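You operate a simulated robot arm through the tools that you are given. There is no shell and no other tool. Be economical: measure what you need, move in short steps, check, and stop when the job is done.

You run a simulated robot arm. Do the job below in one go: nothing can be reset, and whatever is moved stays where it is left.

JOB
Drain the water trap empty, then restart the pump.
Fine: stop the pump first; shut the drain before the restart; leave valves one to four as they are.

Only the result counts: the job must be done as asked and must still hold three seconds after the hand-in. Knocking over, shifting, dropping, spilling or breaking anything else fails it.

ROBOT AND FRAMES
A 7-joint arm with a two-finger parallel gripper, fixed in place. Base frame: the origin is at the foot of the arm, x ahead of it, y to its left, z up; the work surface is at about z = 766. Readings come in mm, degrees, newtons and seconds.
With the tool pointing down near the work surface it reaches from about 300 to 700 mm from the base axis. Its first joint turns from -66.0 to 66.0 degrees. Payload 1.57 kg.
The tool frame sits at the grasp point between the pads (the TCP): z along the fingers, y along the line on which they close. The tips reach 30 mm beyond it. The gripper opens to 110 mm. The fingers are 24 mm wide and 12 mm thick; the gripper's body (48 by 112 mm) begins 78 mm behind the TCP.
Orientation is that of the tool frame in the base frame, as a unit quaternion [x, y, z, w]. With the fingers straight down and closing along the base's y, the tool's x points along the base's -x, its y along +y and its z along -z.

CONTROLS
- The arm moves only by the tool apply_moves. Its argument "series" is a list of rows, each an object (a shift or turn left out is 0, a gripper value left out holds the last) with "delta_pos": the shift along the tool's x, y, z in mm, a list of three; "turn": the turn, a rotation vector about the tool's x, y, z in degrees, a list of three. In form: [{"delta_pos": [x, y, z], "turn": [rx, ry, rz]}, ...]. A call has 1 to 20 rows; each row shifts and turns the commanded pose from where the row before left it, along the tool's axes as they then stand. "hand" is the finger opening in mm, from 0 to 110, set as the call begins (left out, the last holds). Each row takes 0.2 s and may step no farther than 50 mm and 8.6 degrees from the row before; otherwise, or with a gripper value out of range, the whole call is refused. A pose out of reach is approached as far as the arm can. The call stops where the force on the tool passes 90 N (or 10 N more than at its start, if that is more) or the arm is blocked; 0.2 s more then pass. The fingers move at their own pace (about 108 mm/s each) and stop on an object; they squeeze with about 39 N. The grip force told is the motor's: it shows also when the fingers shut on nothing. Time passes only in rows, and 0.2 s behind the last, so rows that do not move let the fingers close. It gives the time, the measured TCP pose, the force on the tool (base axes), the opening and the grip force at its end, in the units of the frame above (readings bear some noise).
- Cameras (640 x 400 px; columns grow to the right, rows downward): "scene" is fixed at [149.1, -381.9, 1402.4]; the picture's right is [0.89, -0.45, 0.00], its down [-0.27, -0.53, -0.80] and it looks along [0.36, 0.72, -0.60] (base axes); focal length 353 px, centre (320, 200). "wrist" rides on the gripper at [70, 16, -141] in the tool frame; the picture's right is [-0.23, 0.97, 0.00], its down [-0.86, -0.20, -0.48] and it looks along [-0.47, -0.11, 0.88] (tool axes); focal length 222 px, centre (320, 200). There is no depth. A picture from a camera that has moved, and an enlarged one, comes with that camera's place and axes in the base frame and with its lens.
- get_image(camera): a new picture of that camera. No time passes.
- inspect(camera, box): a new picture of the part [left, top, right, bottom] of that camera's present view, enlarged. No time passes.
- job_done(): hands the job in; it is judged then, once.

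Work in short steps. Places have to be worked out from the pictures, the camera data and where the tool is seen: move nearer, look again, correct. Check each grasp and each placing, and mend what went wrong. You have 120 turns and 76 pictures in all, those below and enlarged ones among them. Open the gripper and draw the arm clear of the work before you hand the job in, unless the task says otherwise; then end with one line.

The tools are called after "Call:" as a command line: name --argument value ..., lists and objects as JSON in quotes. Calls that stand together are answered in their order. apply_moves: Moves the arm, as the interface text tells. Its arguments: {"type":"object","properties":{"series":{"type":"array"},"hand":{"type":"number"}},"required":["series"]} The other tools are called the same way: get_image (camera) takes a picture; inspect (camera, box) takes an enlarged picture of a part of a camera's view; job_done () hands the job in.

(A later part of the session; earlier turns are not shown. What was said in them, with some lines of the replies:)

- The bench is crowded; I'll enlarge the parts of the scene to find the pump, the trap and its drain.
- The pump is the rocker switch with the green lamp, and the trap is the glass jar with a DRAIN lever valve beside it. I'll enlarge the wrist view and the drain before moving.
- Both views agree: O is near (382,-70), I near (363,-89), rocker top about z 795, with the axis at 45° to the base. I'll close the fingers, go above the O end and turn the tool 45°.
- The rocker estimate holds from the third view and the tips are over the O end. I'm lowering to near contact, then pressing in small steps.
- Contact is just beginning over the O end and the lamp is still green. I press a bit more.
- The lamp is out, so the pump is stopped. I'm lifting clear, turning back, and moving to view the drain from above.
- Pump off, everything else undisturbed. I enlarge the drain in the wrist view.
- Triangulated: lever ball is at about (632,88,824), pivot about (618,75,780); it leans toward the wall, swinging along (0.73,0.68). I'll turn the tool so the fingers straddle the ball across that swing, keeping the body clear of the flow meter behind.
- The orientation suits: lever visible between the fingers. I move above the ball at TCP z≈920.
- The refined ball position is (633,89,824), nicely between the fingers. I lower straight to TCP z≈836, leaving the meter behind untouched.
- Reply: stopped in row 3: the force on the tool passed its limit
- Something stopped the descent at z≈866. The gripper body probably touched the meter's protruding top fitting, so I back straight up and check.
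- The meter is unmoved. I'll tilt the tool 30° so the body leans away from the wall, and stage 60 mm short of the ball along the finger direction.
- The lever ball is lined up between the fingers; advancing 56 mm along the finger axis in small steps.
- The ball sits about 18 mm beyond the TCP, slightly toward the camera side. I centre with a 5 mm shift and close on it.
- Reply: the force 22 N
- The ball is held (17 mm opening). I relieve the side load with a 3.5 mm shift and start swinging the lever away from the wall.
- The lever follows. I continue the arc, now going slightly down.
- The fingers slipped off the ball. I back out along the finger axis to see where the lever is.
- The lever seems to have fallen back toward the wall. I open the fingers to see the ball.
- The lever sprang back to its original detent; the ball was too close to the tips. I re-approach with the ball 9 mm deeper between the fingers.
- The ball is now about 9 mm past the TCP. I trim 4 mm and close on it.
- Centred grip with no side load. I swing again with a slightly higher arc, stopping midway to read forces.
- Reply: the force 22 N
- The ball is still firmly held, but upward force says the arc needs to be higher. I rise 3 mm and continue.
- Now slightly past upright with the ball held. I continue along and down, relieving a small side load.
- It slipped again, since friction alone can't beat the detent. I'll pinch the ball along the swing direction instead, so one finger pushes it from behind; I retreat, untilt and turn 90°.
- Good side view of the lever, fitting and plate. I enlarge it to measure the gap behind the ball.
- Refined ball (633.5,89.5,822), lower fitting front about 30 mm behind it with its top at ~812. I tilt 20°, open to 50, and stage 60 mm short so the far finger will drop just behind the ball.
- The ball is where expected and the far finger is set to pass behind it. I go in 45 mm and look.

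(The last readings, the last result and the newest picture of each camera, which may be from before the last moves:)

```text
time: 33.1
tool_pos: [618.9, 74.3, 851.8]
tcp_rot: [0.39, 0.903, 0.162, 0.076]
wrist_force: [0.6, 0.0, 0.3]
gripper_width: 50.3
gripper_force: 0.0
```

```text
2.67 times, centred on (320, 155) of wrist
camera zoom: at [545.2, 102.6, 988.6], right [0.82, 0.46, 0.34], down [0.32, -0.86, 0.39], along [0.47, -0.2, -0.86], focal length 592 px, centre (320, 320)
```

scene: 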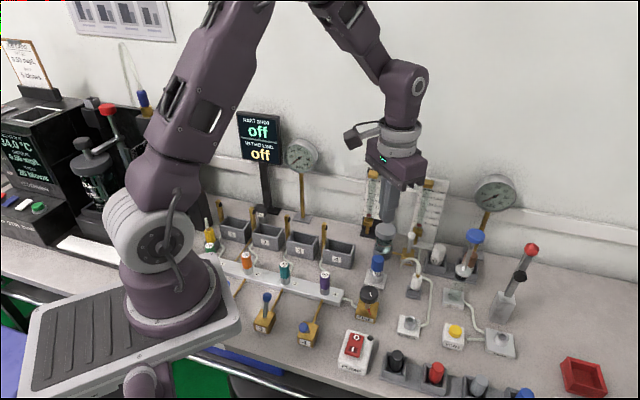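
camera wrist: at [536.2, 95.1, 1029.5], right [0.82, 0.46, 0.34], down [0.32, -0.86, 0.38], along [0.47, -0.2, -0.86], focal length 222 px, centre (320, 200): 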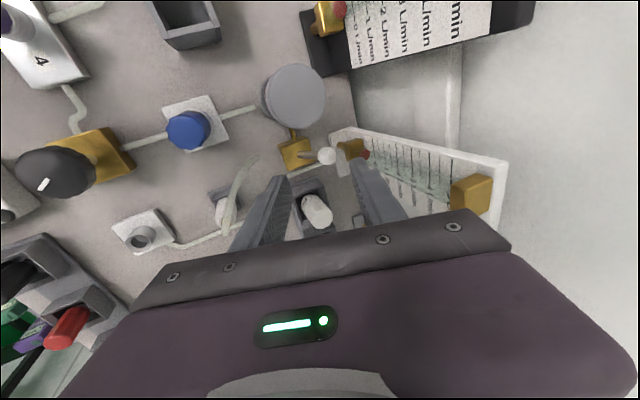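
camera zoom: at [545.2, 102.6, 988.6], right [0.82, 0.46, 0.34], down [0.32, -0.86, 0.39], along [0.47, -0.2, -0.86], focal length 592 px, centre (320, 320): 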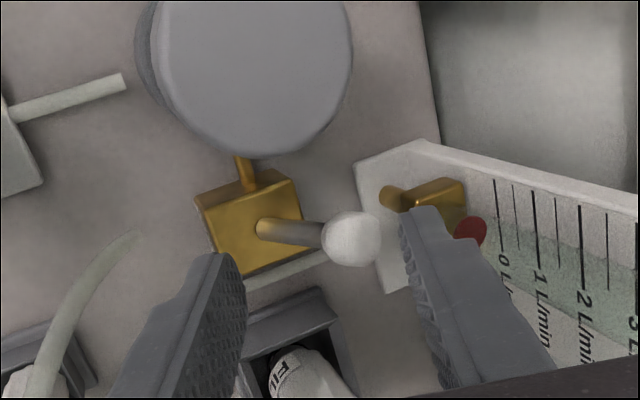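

Ball is between the fingers but 3.7 mm toward the jar side. I correct that and go the last 16 mm.

Call:
apply_moves --series '[{"delta_pos": [3.5, 0, 6]}, {"delta_pos": [0, 0, 5]}, {"delta_pos": [0, 0, 5]}, {}]'

Call:
inspect --camera "wrist" --box '[220, 80, 420, 230]'

```text
time: 34.1
tool_pos: [620.4, 79.3, 835.0]
tcp_rot: [0.391, 0.903, 0.162, 0.074]
wrist_force: [-0.1, -0.3, -0.6]
gripper_width: 50.0
gripper_force: 0.1
```

```text
2.67 times, centred on (320, 155) of wrist
camera zoom: at [546.1, 109.1, 972.6], right [0.82, 0.46, 0.34], down [0.32, -0.86, 0.38], along [0.47, -0.2, -0.86], focal length 592 px, centre (320, 320)
```

zoom: 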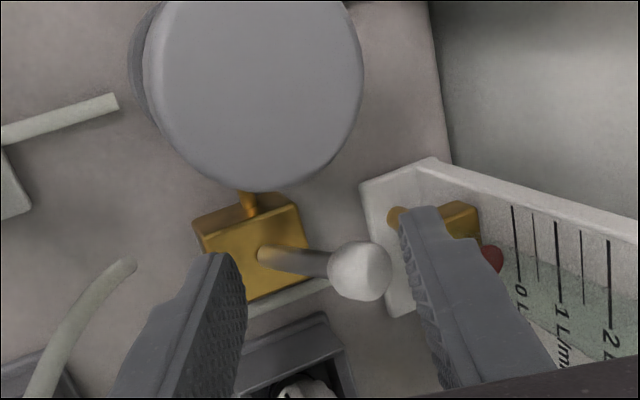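

The far finger is behind the ball. I close along the swing direction.

Call:
apply_moves --hand 0 --series '[{}, {}, {}]'

Call:
inspect --camera "wrist" --box '[220, 80, 420, 230]'

```text
time: 34.9
tool_pos: [621.2, 79.9, 836.1]
tcp_rot: [0.391, 0.903, 0.163, 0.074]
wrist_force: [-7.0, -0.4, 24.7]
gripper_width: 21.2
gripper_force: 33.8
```

```text
2.67 times, centred on (320, 155) of wrist
camera zoom: at [546.0, 109.0, 973.6], right [0.82, 0.46, 0.35], down [0.32, -0.86, 0.39], along [0.48, -0.2, -0.86], focal length 592 px, centre (320, 320)
```

zoom: 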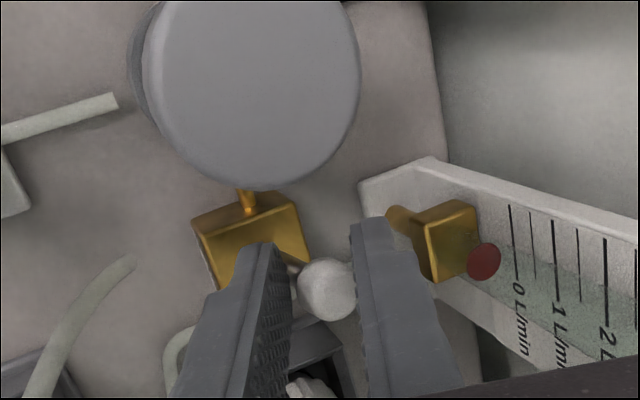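

Firm pinch, lever already moved ~10 mm. I sweep it on with a slight rise.

Call:
apply_moves --series '[{"delta_pos": [0, -3.1, -3.2]}, {"delta_pos": [0, -3.4, -2.3]}, {"delta_pos": [0, -3.8, -1.4]}, {"delta_pos": [0, -3.8, -1.4]}, {}]'

Call:
inspect --camera "wrist" --box '[220, 80, 420, 230]'

```text
time: 36.1
tool_pos: [608.0, 69.9, 836.4]
tcp_rot: [0.392, 0.902, 0.162, 0.075]
wrist_force: [2.0, -1.6, 1.8]
gripper_width: 17.8
gripper_force: 32.7
```

```text
2.67 times, centred on (320, 155) of wrist
camera zoom: at [535.3, 98.2, 974.1], right [0.82, 0.46, 0.34], down [0.32, -0.86, 0.39], along [0.47, -0.2, -0.86], focal length 592 px, centre (320, 320)
```

zoom: 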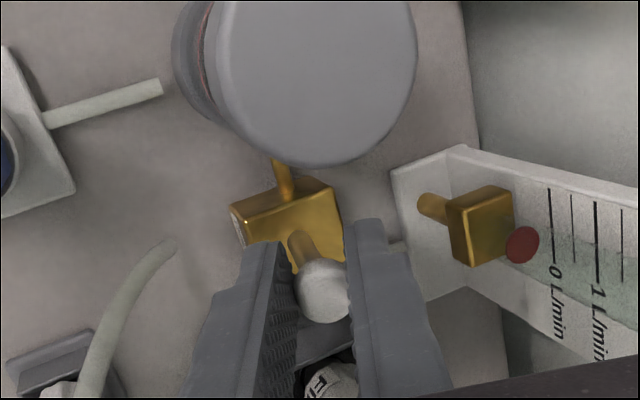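

Lever is near upright, forces are low. I continue over centre.

Call:
apply_moves --series '[{"delta_pos": [0, -3.8, -1.4]}, {"delta_pos": [0, -4.0, -0.6]}, {"delta_pos": [0, -4.2, -0.2]}, {}]'

Call:
inspect --camera "wrist" --box '[220, 80, 420, 230]'

```text
time: 37.1
tool_pos: [600.3, 62.2, 834.4]
tcp_rot: [0.392, 0.902, 0.163, 0.075]
wrist_force: [12.8, -2.8, -14.4]
gripper_width: 16.9
gripper_force: 32.2
```

```text
2.67 times, centred on (320, 155) of wrist
camera zoom: at [526.6, 90.1, 972.5], right [0.82, 0.46, 0.34], down [0.32, -0.86, 0.39], along [0.47, -0.21, -0.86], focal length 592 px, centre (320, 320)
```

zoom: 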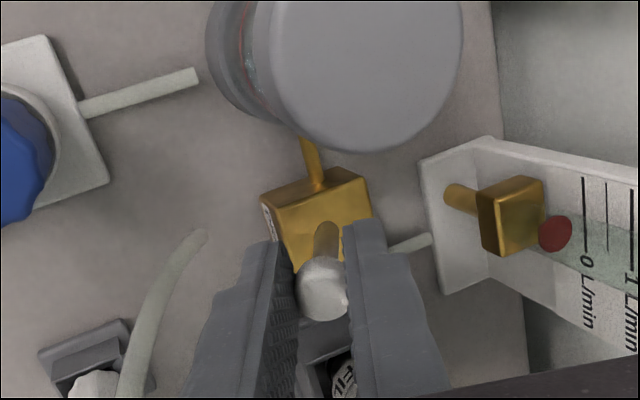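

Lever is now past centre and pulling downward. I follow it down along the arc.

Call:
apply_moves --series '[{"delta_pos": [-1, -4.0, 0.8]}, {"delta_pos": [0, -4.2, 1.2]}, {"delta_pos": [0, -4.2, 1.5]}, {}]'

Call:
inspect --camera "wrist" --box '[220, 80, 420, 230]'

Call:
inspect --camera "scene" --box '[345, 190, 475, 290]'

```text
time: 38.1
tool_pos: [598.0, 58.0, 831.5]
tcp_rot: [0.389, 0.902, 0.168, 0.08]
wrist_force: [29.6, 37.2, 42.1]
gripper_width: 17.4
gripper_force: 31.8
```

```text
2.67 times, centred on (320, 155) of wrist
camera zoom: at [521.9, 86.3, 967.9], right [0.81, 0.46, 0.36], down [0.32, -0.87, 0.39], along [0.49, -0.2, -0.85], focal length 592 px, centre (320, 320)
```

zoom: 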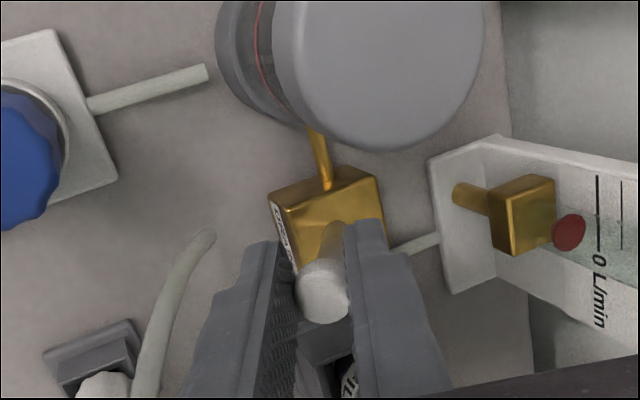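

```text
4.00 times, centred on (410, 240) of scene
camera zoom: at [148.9, -381.1, 1402.6], right [0.89, -0.45, 0.0], down [-0.27, -0.53, -0.8], along [0.36, 0.72, -0.6], focal length 1414 px, centre (-40, 40)
```

zoom: 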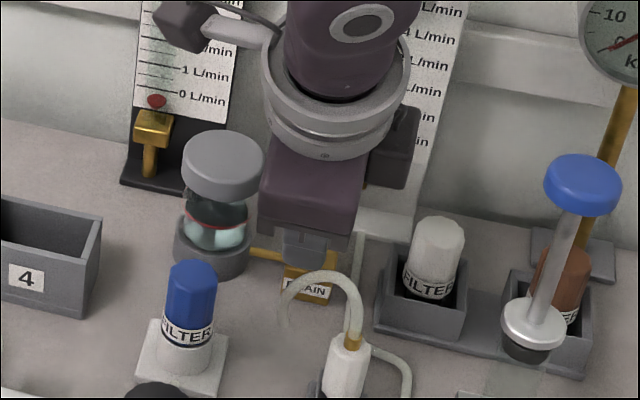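

Strong resistance now: the lever is at its other stop and the water level looks lower. I ease back, open a little, and withdraw along the fingers.

Call:
apply_moves --series '[{"delta_pos": [0, 4, -1]}, {}]'

Call:
apply_moves --hand 28 --series '[{}, {}, {"delta_pos": [0, 0, -15]}, {"delta_pos": [0, 0, -35]}, {"delta_pos": [0, 0, -25]}, {}]'

Call:
inspect --camera "wrist" --box '[220, 80, 420, 230]'

Call:
inspect --camera "scene" --box '[345, 190, 475, 290]'

```text
time: 38.7
tool_pos: [598.7, 60.0, 831.9]
tcp_rot: [0.389, 0.903, 0.165, 0.078]
wrist_force: [31.7, 34.8, 20.9]
gripper_width: 17.5
gripper_force: 32.1
```

```text
time: 40.1
tool_pos: [575.8, 38.1, 900.5]
tcp_rot: [0.391, 0.903, 0.162, 0.074]
wrist_force: [-0.3, 0.2, 0.9]
gripper_width: 27.9
gripper_force: 0.0
```

```text
2.67 times, centred on (320, 155) of wrist
camera zoom: at [501.8, 67.0, 1037.7], right [0.82, 0.46, 0.34], down [0.32, -0.86, 0.38], along [0.47, -0.2, -0.86], focal length 592 px, centre (320, 320)
```

zoom: 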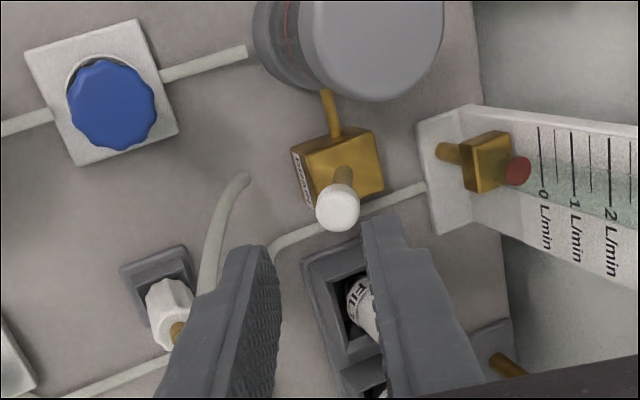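

```text
4.00 times, centred on (410, 240) of scene
camera zoom: at [149.0, -381.9, 1402.4], right [0.89, -0.45, 0.0], down [-0.27, -0.53, -0.8], along [0.36, 0.72, -0.6], focal length 1414 px, centre (-40, 40)
```

zoom: 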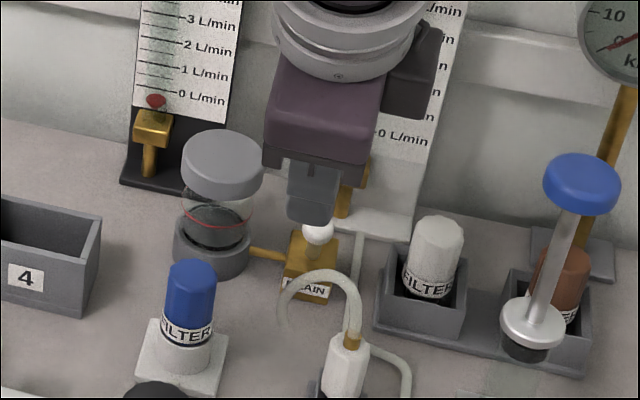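

The lever stays over and the jar looks empty. I let time pass and check closely.

Call:
apply_moves --series '[{}, {}, {}, {}, {}]'

Call:
inspect --camera "scene" --box '[375, 215, 425, 265]'

```text
time: 41.3
tool_pos: [576.5, 38.1, 900.4]
tcp_rot: [0.391, 0.903, 0.162, 0.075]
wrist_force: [1.0, -0.5, -0.1]
gripper_width: 28.2
gripper_force: 0.0
```

```text
8.00 times, centred on (400, 240) of scene
camera zoom: at [149.1, -381.8, 1402.4], right [0.89, -0.45, 0.0], down [-0.27, -0.53, -0.8], along [0.36, 0.72, -0.6], focal length 2827 px, centre (-320, -120)
```

zoom: 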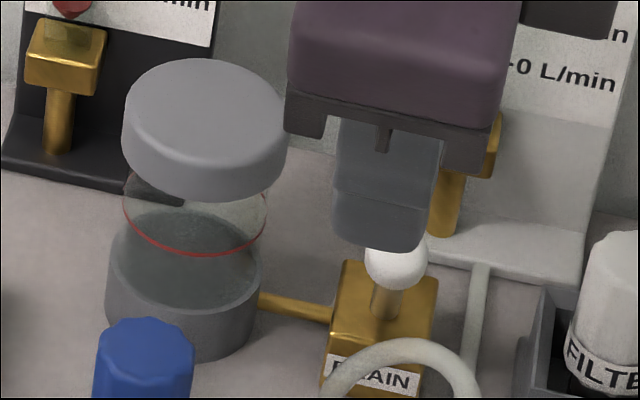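

The trap is empty. To shut it, I re-enter by the same path, pinch the ball again and swing it back.

Call:
apply_moves --series '[{"delta_pos": [0, 0, 35]}, {"delta_pos": [0, 0, 25]}, {"delta_pos": [0, 0, 12]}, {}]'

Call:
apply_moves --hand 0 --series '[{}, {}, {}]'

Call:
inspect --camera "wrist" --box '[220, 80, 420, 230]'

```text
time: 42.3
tool_pos: [594.9, 57.4, 832.7]
tcp_rot: [0.39, 0.903, 0.163, 0.075]
wrist_force: [0.2, 0.7, 0.2]
gripper_width: 29.4
gripper_force: 0.3
```

```text
time: 43.1
tool_pos: [596.9, 59.3, 834.8]
tcp_rot: [0.39, 0.903, 0.164, 0.076]
wrist_force: [31.8, 31.3, 9.2]
gripper_width: 17.3
gripper_force: 32.3
```

```text
2.67 times, centred on (320, 155) of wrist
camera zoom: at [522.5, 87.1, 971.2], right [0.82, 0.46, 0.35], down [0.32, -0.86, 0.39], along [0.48, -0.2, -0.85], focal length 592 px, centre (320, 320)
```

zoom: 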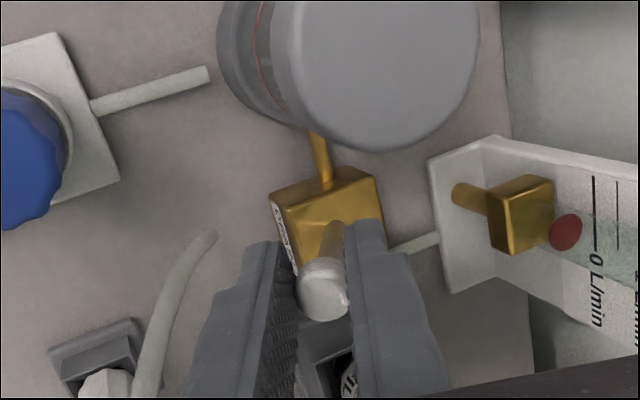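

The ball is pinched the same way as before. I swing it back toward the wall, first half.

Call:
apply_moves --series '[{"delta_pos": [0, 4.2, -0.8]}, {"delta_pos": [0, 4.2, -1.2]}, {"delta_pos": [0, 4.0, -0.6]}, {"delta_pos": [0, 4.2, 0.2]}, {"delta_pos": [0, 4.0, 0.6]}, {}]'

Call:
inspect --camera "wrist" --box '[220, 80, 420, 230]'

```text
time: 44.5
tool_pos: [607.7, 68.8, 841.7]
tcp_rot: [0.391, 0.903, 0.162, 0.074]
wrist_force: [-10.3, -1.7, -1.0]
gripper_width: 17.7
gripper_force: 32.4
```

```text
2.67 times, centred on (320, 155) of wrist
camera zoom: at [533.3, 96.8, 979.6], right [0.82, 0.46, 0.34], down [0.32, -0.86, 0.38], along [0.47, -0.2, -0.86], focal length 592 px, centre (320, 320)
```

zoom: 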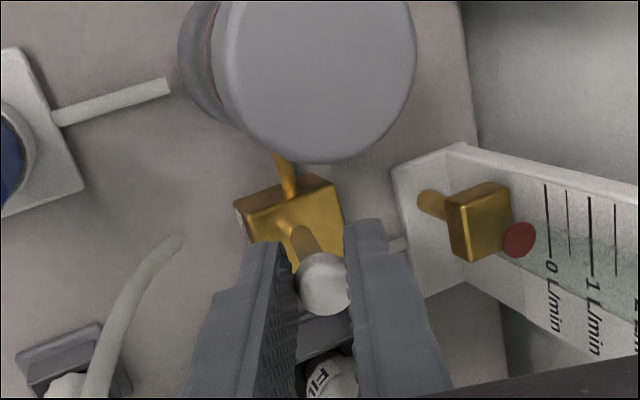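

Lever upright and held. I continue toward the wall, now descending.

Call:
apply_moves --series '[{"delta_pos": [0, 3.6, 1.8]}, {"delta_pos": [0, 3.4, 2.3]}, {"delta_pos": [0, 3.4, 2.3]}, {"delta_pos": [0, 3.25, 2.8]}, {}]'

Call:
inspect --camera "wrist" --box '[220, 80, 420, 230]'

```text
time: 45.7
tool_pos: [619.6, 80.0, 839.9]
tcp_rot: [0.391, 0.903, 0.163, 0.076]
wrist_force: [-17.1, 4.3, 34.9]
gripper_width: 19.2
gripper_force: 33.2
```

```text
2.67 times, centred on (320, 155) of wrist
camera zoom: at [545.8, 108.4, 976.9], right [0.82, 0.46, 0.35], down [0.32, -0.86, 0.39], along [0.48, -0.2, -0.86], focal length 592 px, centre (320, 320)
```

zoom: 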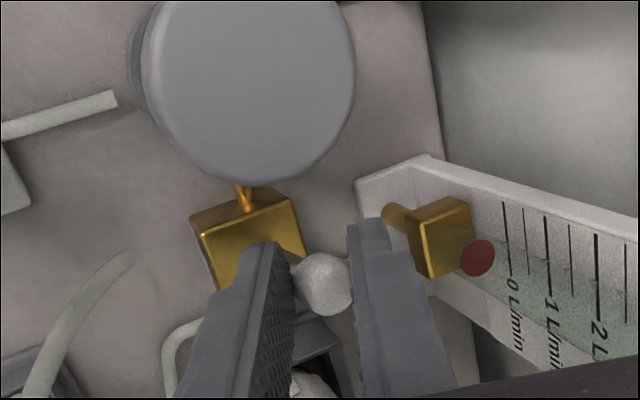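

It's past centre, at the pose where I first pinched it. I open to 50 here, letting the detent take it to the wall stop, and check.

Call:
apply_moves --hand 50 --series '[{}, {}, {}]'

Call:
inspect --camera "wrist" --box '[220, 80, 420, 230]'

```text
time: 46.5
tool_pos: [620.6, 80.6, 837.5]
tcp_rot: [0.39, 0.903, 0.162, 0.075]
wrist_force: [0.1, -0.5, 0.5]
gripper_width: 50.1
gripper_force: 0.1
```

```text
2.67 times, centred on (320, 155) of wrist
camera zoom: at [546.1, 107.8, 975.4], right [0.82, 0.46, 0.34], down [0.32, -0.86, 0.39], along [0.47, -0.2, -0.86], focal length 592 px, centre (320, 320)
```

zoom: 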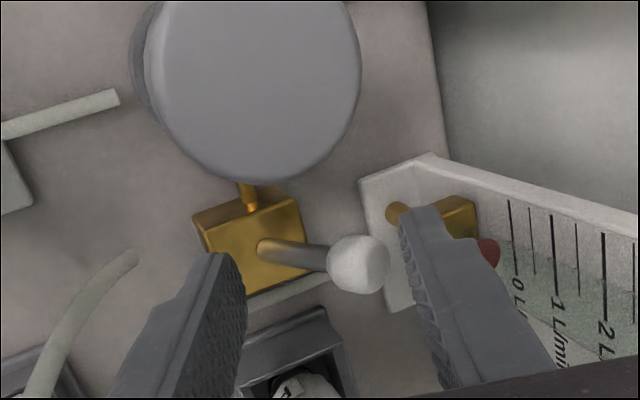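

The lever is back at its original stop. I withdraw, untilt and rise, then check the valve and jar.

Call:
apply_moves --series '[{"delta_pos": [0, 0, -15]}, {"delta_pos": [0, 0, -35]}, {"delta_pos": [0, 0, -35]}, {"delta_pos": [0, -20, -30]}, {"turn": [7, 0, 0]}, {"turn": [7, 0, 0]}, {"turn": [6, 0, 0]}, {"delta_pos": [6, -40, 0]}, {"delta_pos": [6, -40, 0]}, {}]'

Call:
apply_moves --hand 0 --series '[{}]'

Call:
inspect --camera "scene" --box '[345, 190, 475, 290]'

```text
time: 48.7
tool_pos: [509.0, -9.0, 936.5]
tcp_rot: [0.398, 0.917, 0.004, 0.006]
wrist_force: [1.6, 0.0, -0.2]
gripper_width: 49.9
gripper_force: 0.1
```

```text
time: 49.1
tool_pos: [507.5, -8.7, 937.8]
tcp_rot: [0.398, 0.917, 0.002, 0.006]
wrist_force: [0.5, 0.8, 0.4]
gripper_width: 0.1
gripper_force: 19.4
```

```text
4.00 times, centred on (410, 240) of scene
camera zoom: at [149.1, -381.9, 1402.4], right [0.89, -0.45, 0.0], down [-0.27, -0.53, -0.8], along [0.36, 0.72, -0.6], focal length 1414 px, centre (-40, 40)
```

zoom: 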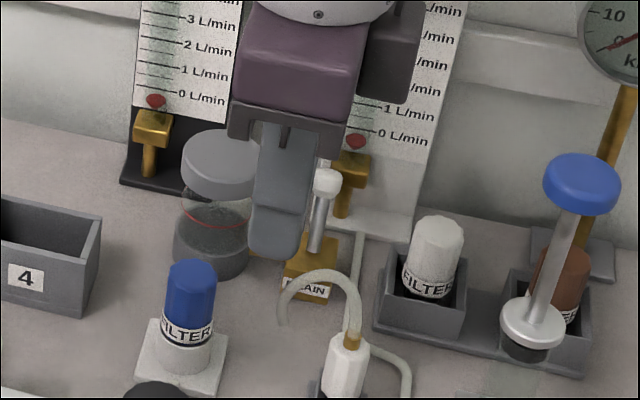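

Drain closed, trap empty. Now to the pump's I end at about (361.5,-91).

Call:
apply_moves --series '[{"delta_pos": [9.9, -40.7, 0]}, {"delta_pos": [9.9, -40.7, 0]}, {"delta_pos": [9.8, -40.7, 0]}, {"delta_pos": [9.8, -40.8, 0]}, {"delta_pos": [0, 0, 40]}, {"delta_pos": [0, 0, 40]}, {}]'

Call:
inspect --camera "scene" --box '[300, 280, 420, 400]'

Call:
inspect --camera "wrist" --box '[240, 80, 400, 230]'

```text
time: 50.7
tool_pos: [364.0, -91.6, 855.6]
tcp_rot: [0.397, 0.918, 0.003, 0.006]
wrist_force: [0.9, 0.0, -0.1]
gripper_width: 0.0
gripper_force: 20.7
```

```text
3.33 times, centred on (360, 340) of scene
camera zoom: at [149.1, -381.9, 1402.4], right [0.89, -0.45, 0.0], down [-0.27, -0.53, -0.8], along [0.36, 0.72, -0.6], focal length 1178 px, centre (187, -267)
```

zoom: 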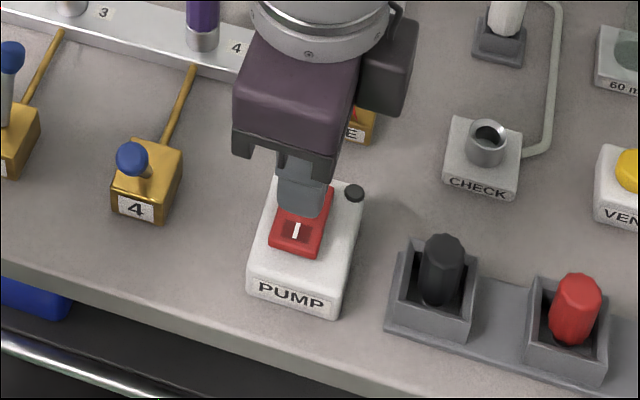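

```text
2.67 times, centred on (320, 155) of wrist
camera zoom: at [326.3, -29.1, 996.3], right [0.87, 0.5, 0.01], down [0.43, -0.76, 0.48], along [0.25, -0.41, -0.88], focal length 592 px, centre (320, 320)
```

zoom: 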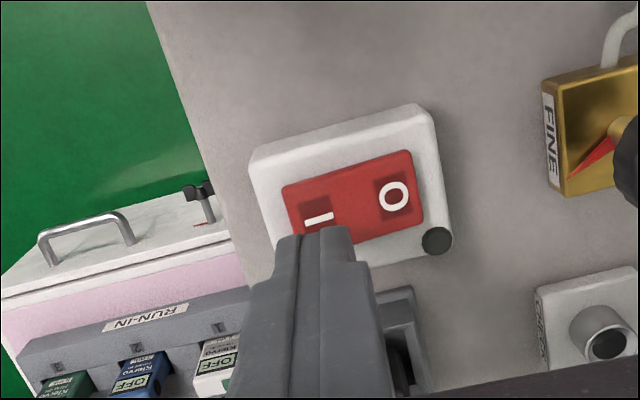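

The I mark is at (361.5,-86.5), so I shift 5 mm across the rocker and press down in small steps.

Call:
apply_moves --series '[{"delta_pos": [5, -1.5, 0]}, {"delta_pos": [0, 0, 15]}, {"delta_pos": [0, 0, 6]}, {"delta_pos": [0, 0, 4]}, {"delta_pos": [0, 0, 3]}, {"delta_pos": [0, 0, 3]}, {"delta_pos": [0, 0, 3]}, {"delta_pos": [0, 0, 2]}, {}]'

Call:
inspect --camera "scene" --box '[300, 280, 420, 400]'

```text
time: 52.7
tool_pos: [361.3, -86.7, 820.6]
tcp_rot: [0.398, 0.917, 0.003, 0.006]
wrist_force: [-4.4, -3.0, 14.5]
gripper_width: 0.0
gripper_force: 21.0
```

```text
3.33 times, centred on (360, 340) of scene
camera zoom: at [148.8, -381.9, 1402.4], right [0.89, -0.45, 0.0], down [-0.27, -0.53, -0.8], along [0.36, 0.72, -0.6], focal length 1178 px, centre (187, -267)
```

zoom: 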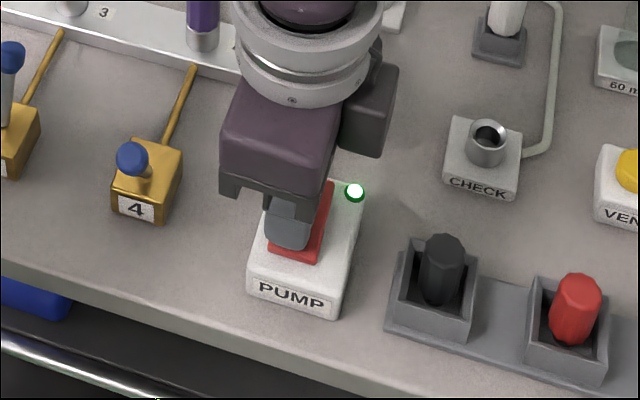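

The lamp is green: the pump runs. I lift clear, open the gripper and verify the whole bench.

Call:
apply_moves --series '[{"delta_pos": [0, 0, -30]}, {"delta_pos": [0, 0, -45]}, {"delta_pos": [0, 0, -45]}, {"delta_pos": [0, 0, -45]}, {"delta_pos": [0, 0, -45]}, {"delta_pos": [0, 0, -45]}, {}]'

Call:
apply_moves --hand 110 --series '[{}, {}, {}, {}]'

Call:
get_image --camera "scene"

Call:
inspect --camera "scene" --box '[340, 160, 470, 280]'

Call:
inspect --camera "scene" --box '[180, 200, 400, 380]'

```text
time: 54.3
tool_pos: [359.7, -85.8, 1072.3]
tcp_rot: [0.398, 0.917, 0.002, 0.005]
wrist_force: [0.3, 0.0, -0.5]
gripper_width: 0.1
gripper_force: 21.6
```

```text
time: 55.3
tool_pos: [358.4, -86.0, 1072.1]
tcp_rot: [0.398, 0.917, 0.003, 0.007]
wrist_force: [-0.5, 0.5, -0.2]
gripper_width: 110.2
gripper_force: 0.1
```

```text
13 pictures are left
```

scene: 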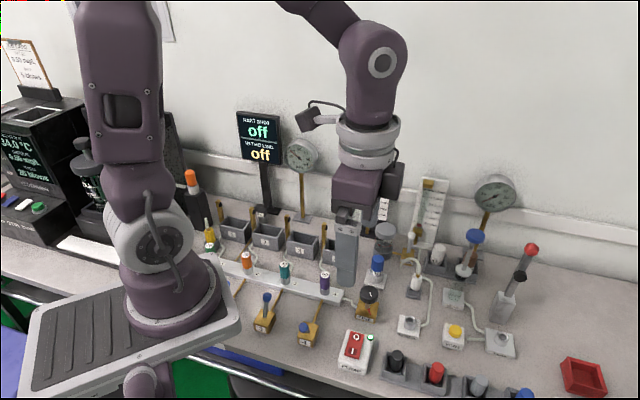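

```text
3.33 times, centred on (405, 220) of scene
camera zoom: at [149.1, -381.9, 1402.4], right [0.89, -0.45, 0.0], down [-0.27, -0.53, -0.8], along [0.36, 0.72, -0.6], focal length 1178 px, centre (37, 133)
```

zoom: 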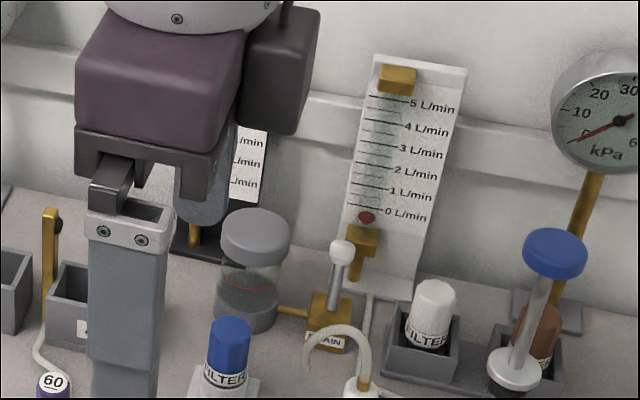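

```text
2.22 times, centred on (290, 290) of scene
camera zoom: at [149.1, -381.9, 1402.4], right [0.89, -0.45, 0.0], down [-0.27, -0.53, -0.8], along [0.36, 0.72, -0.6], focal length 785 px, centre (387, 0)
```

zoom: 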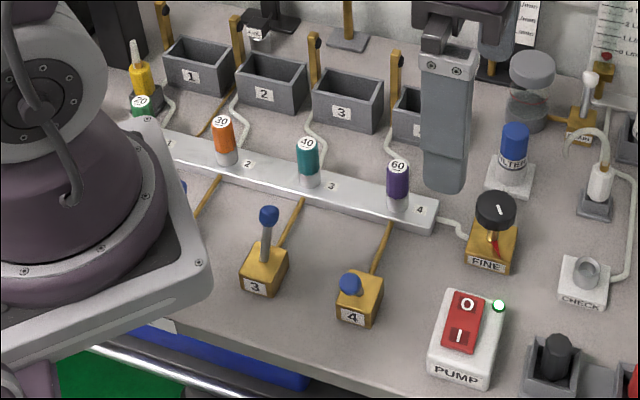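

The trap is empty, the drain is shut, the pump lamp is green, valves are untouched and the arm is clear. I hand in.

Call:
job_done

```text
The job is handed in.
```

I stopped the pump, drained the water trap until no water showed in it, shut the drain and restarted the pump (its lamp is green). I didn't touch valves one to four. The gripper body touched the flow meter behind the drain once on the way down, but the meter didn't shift.
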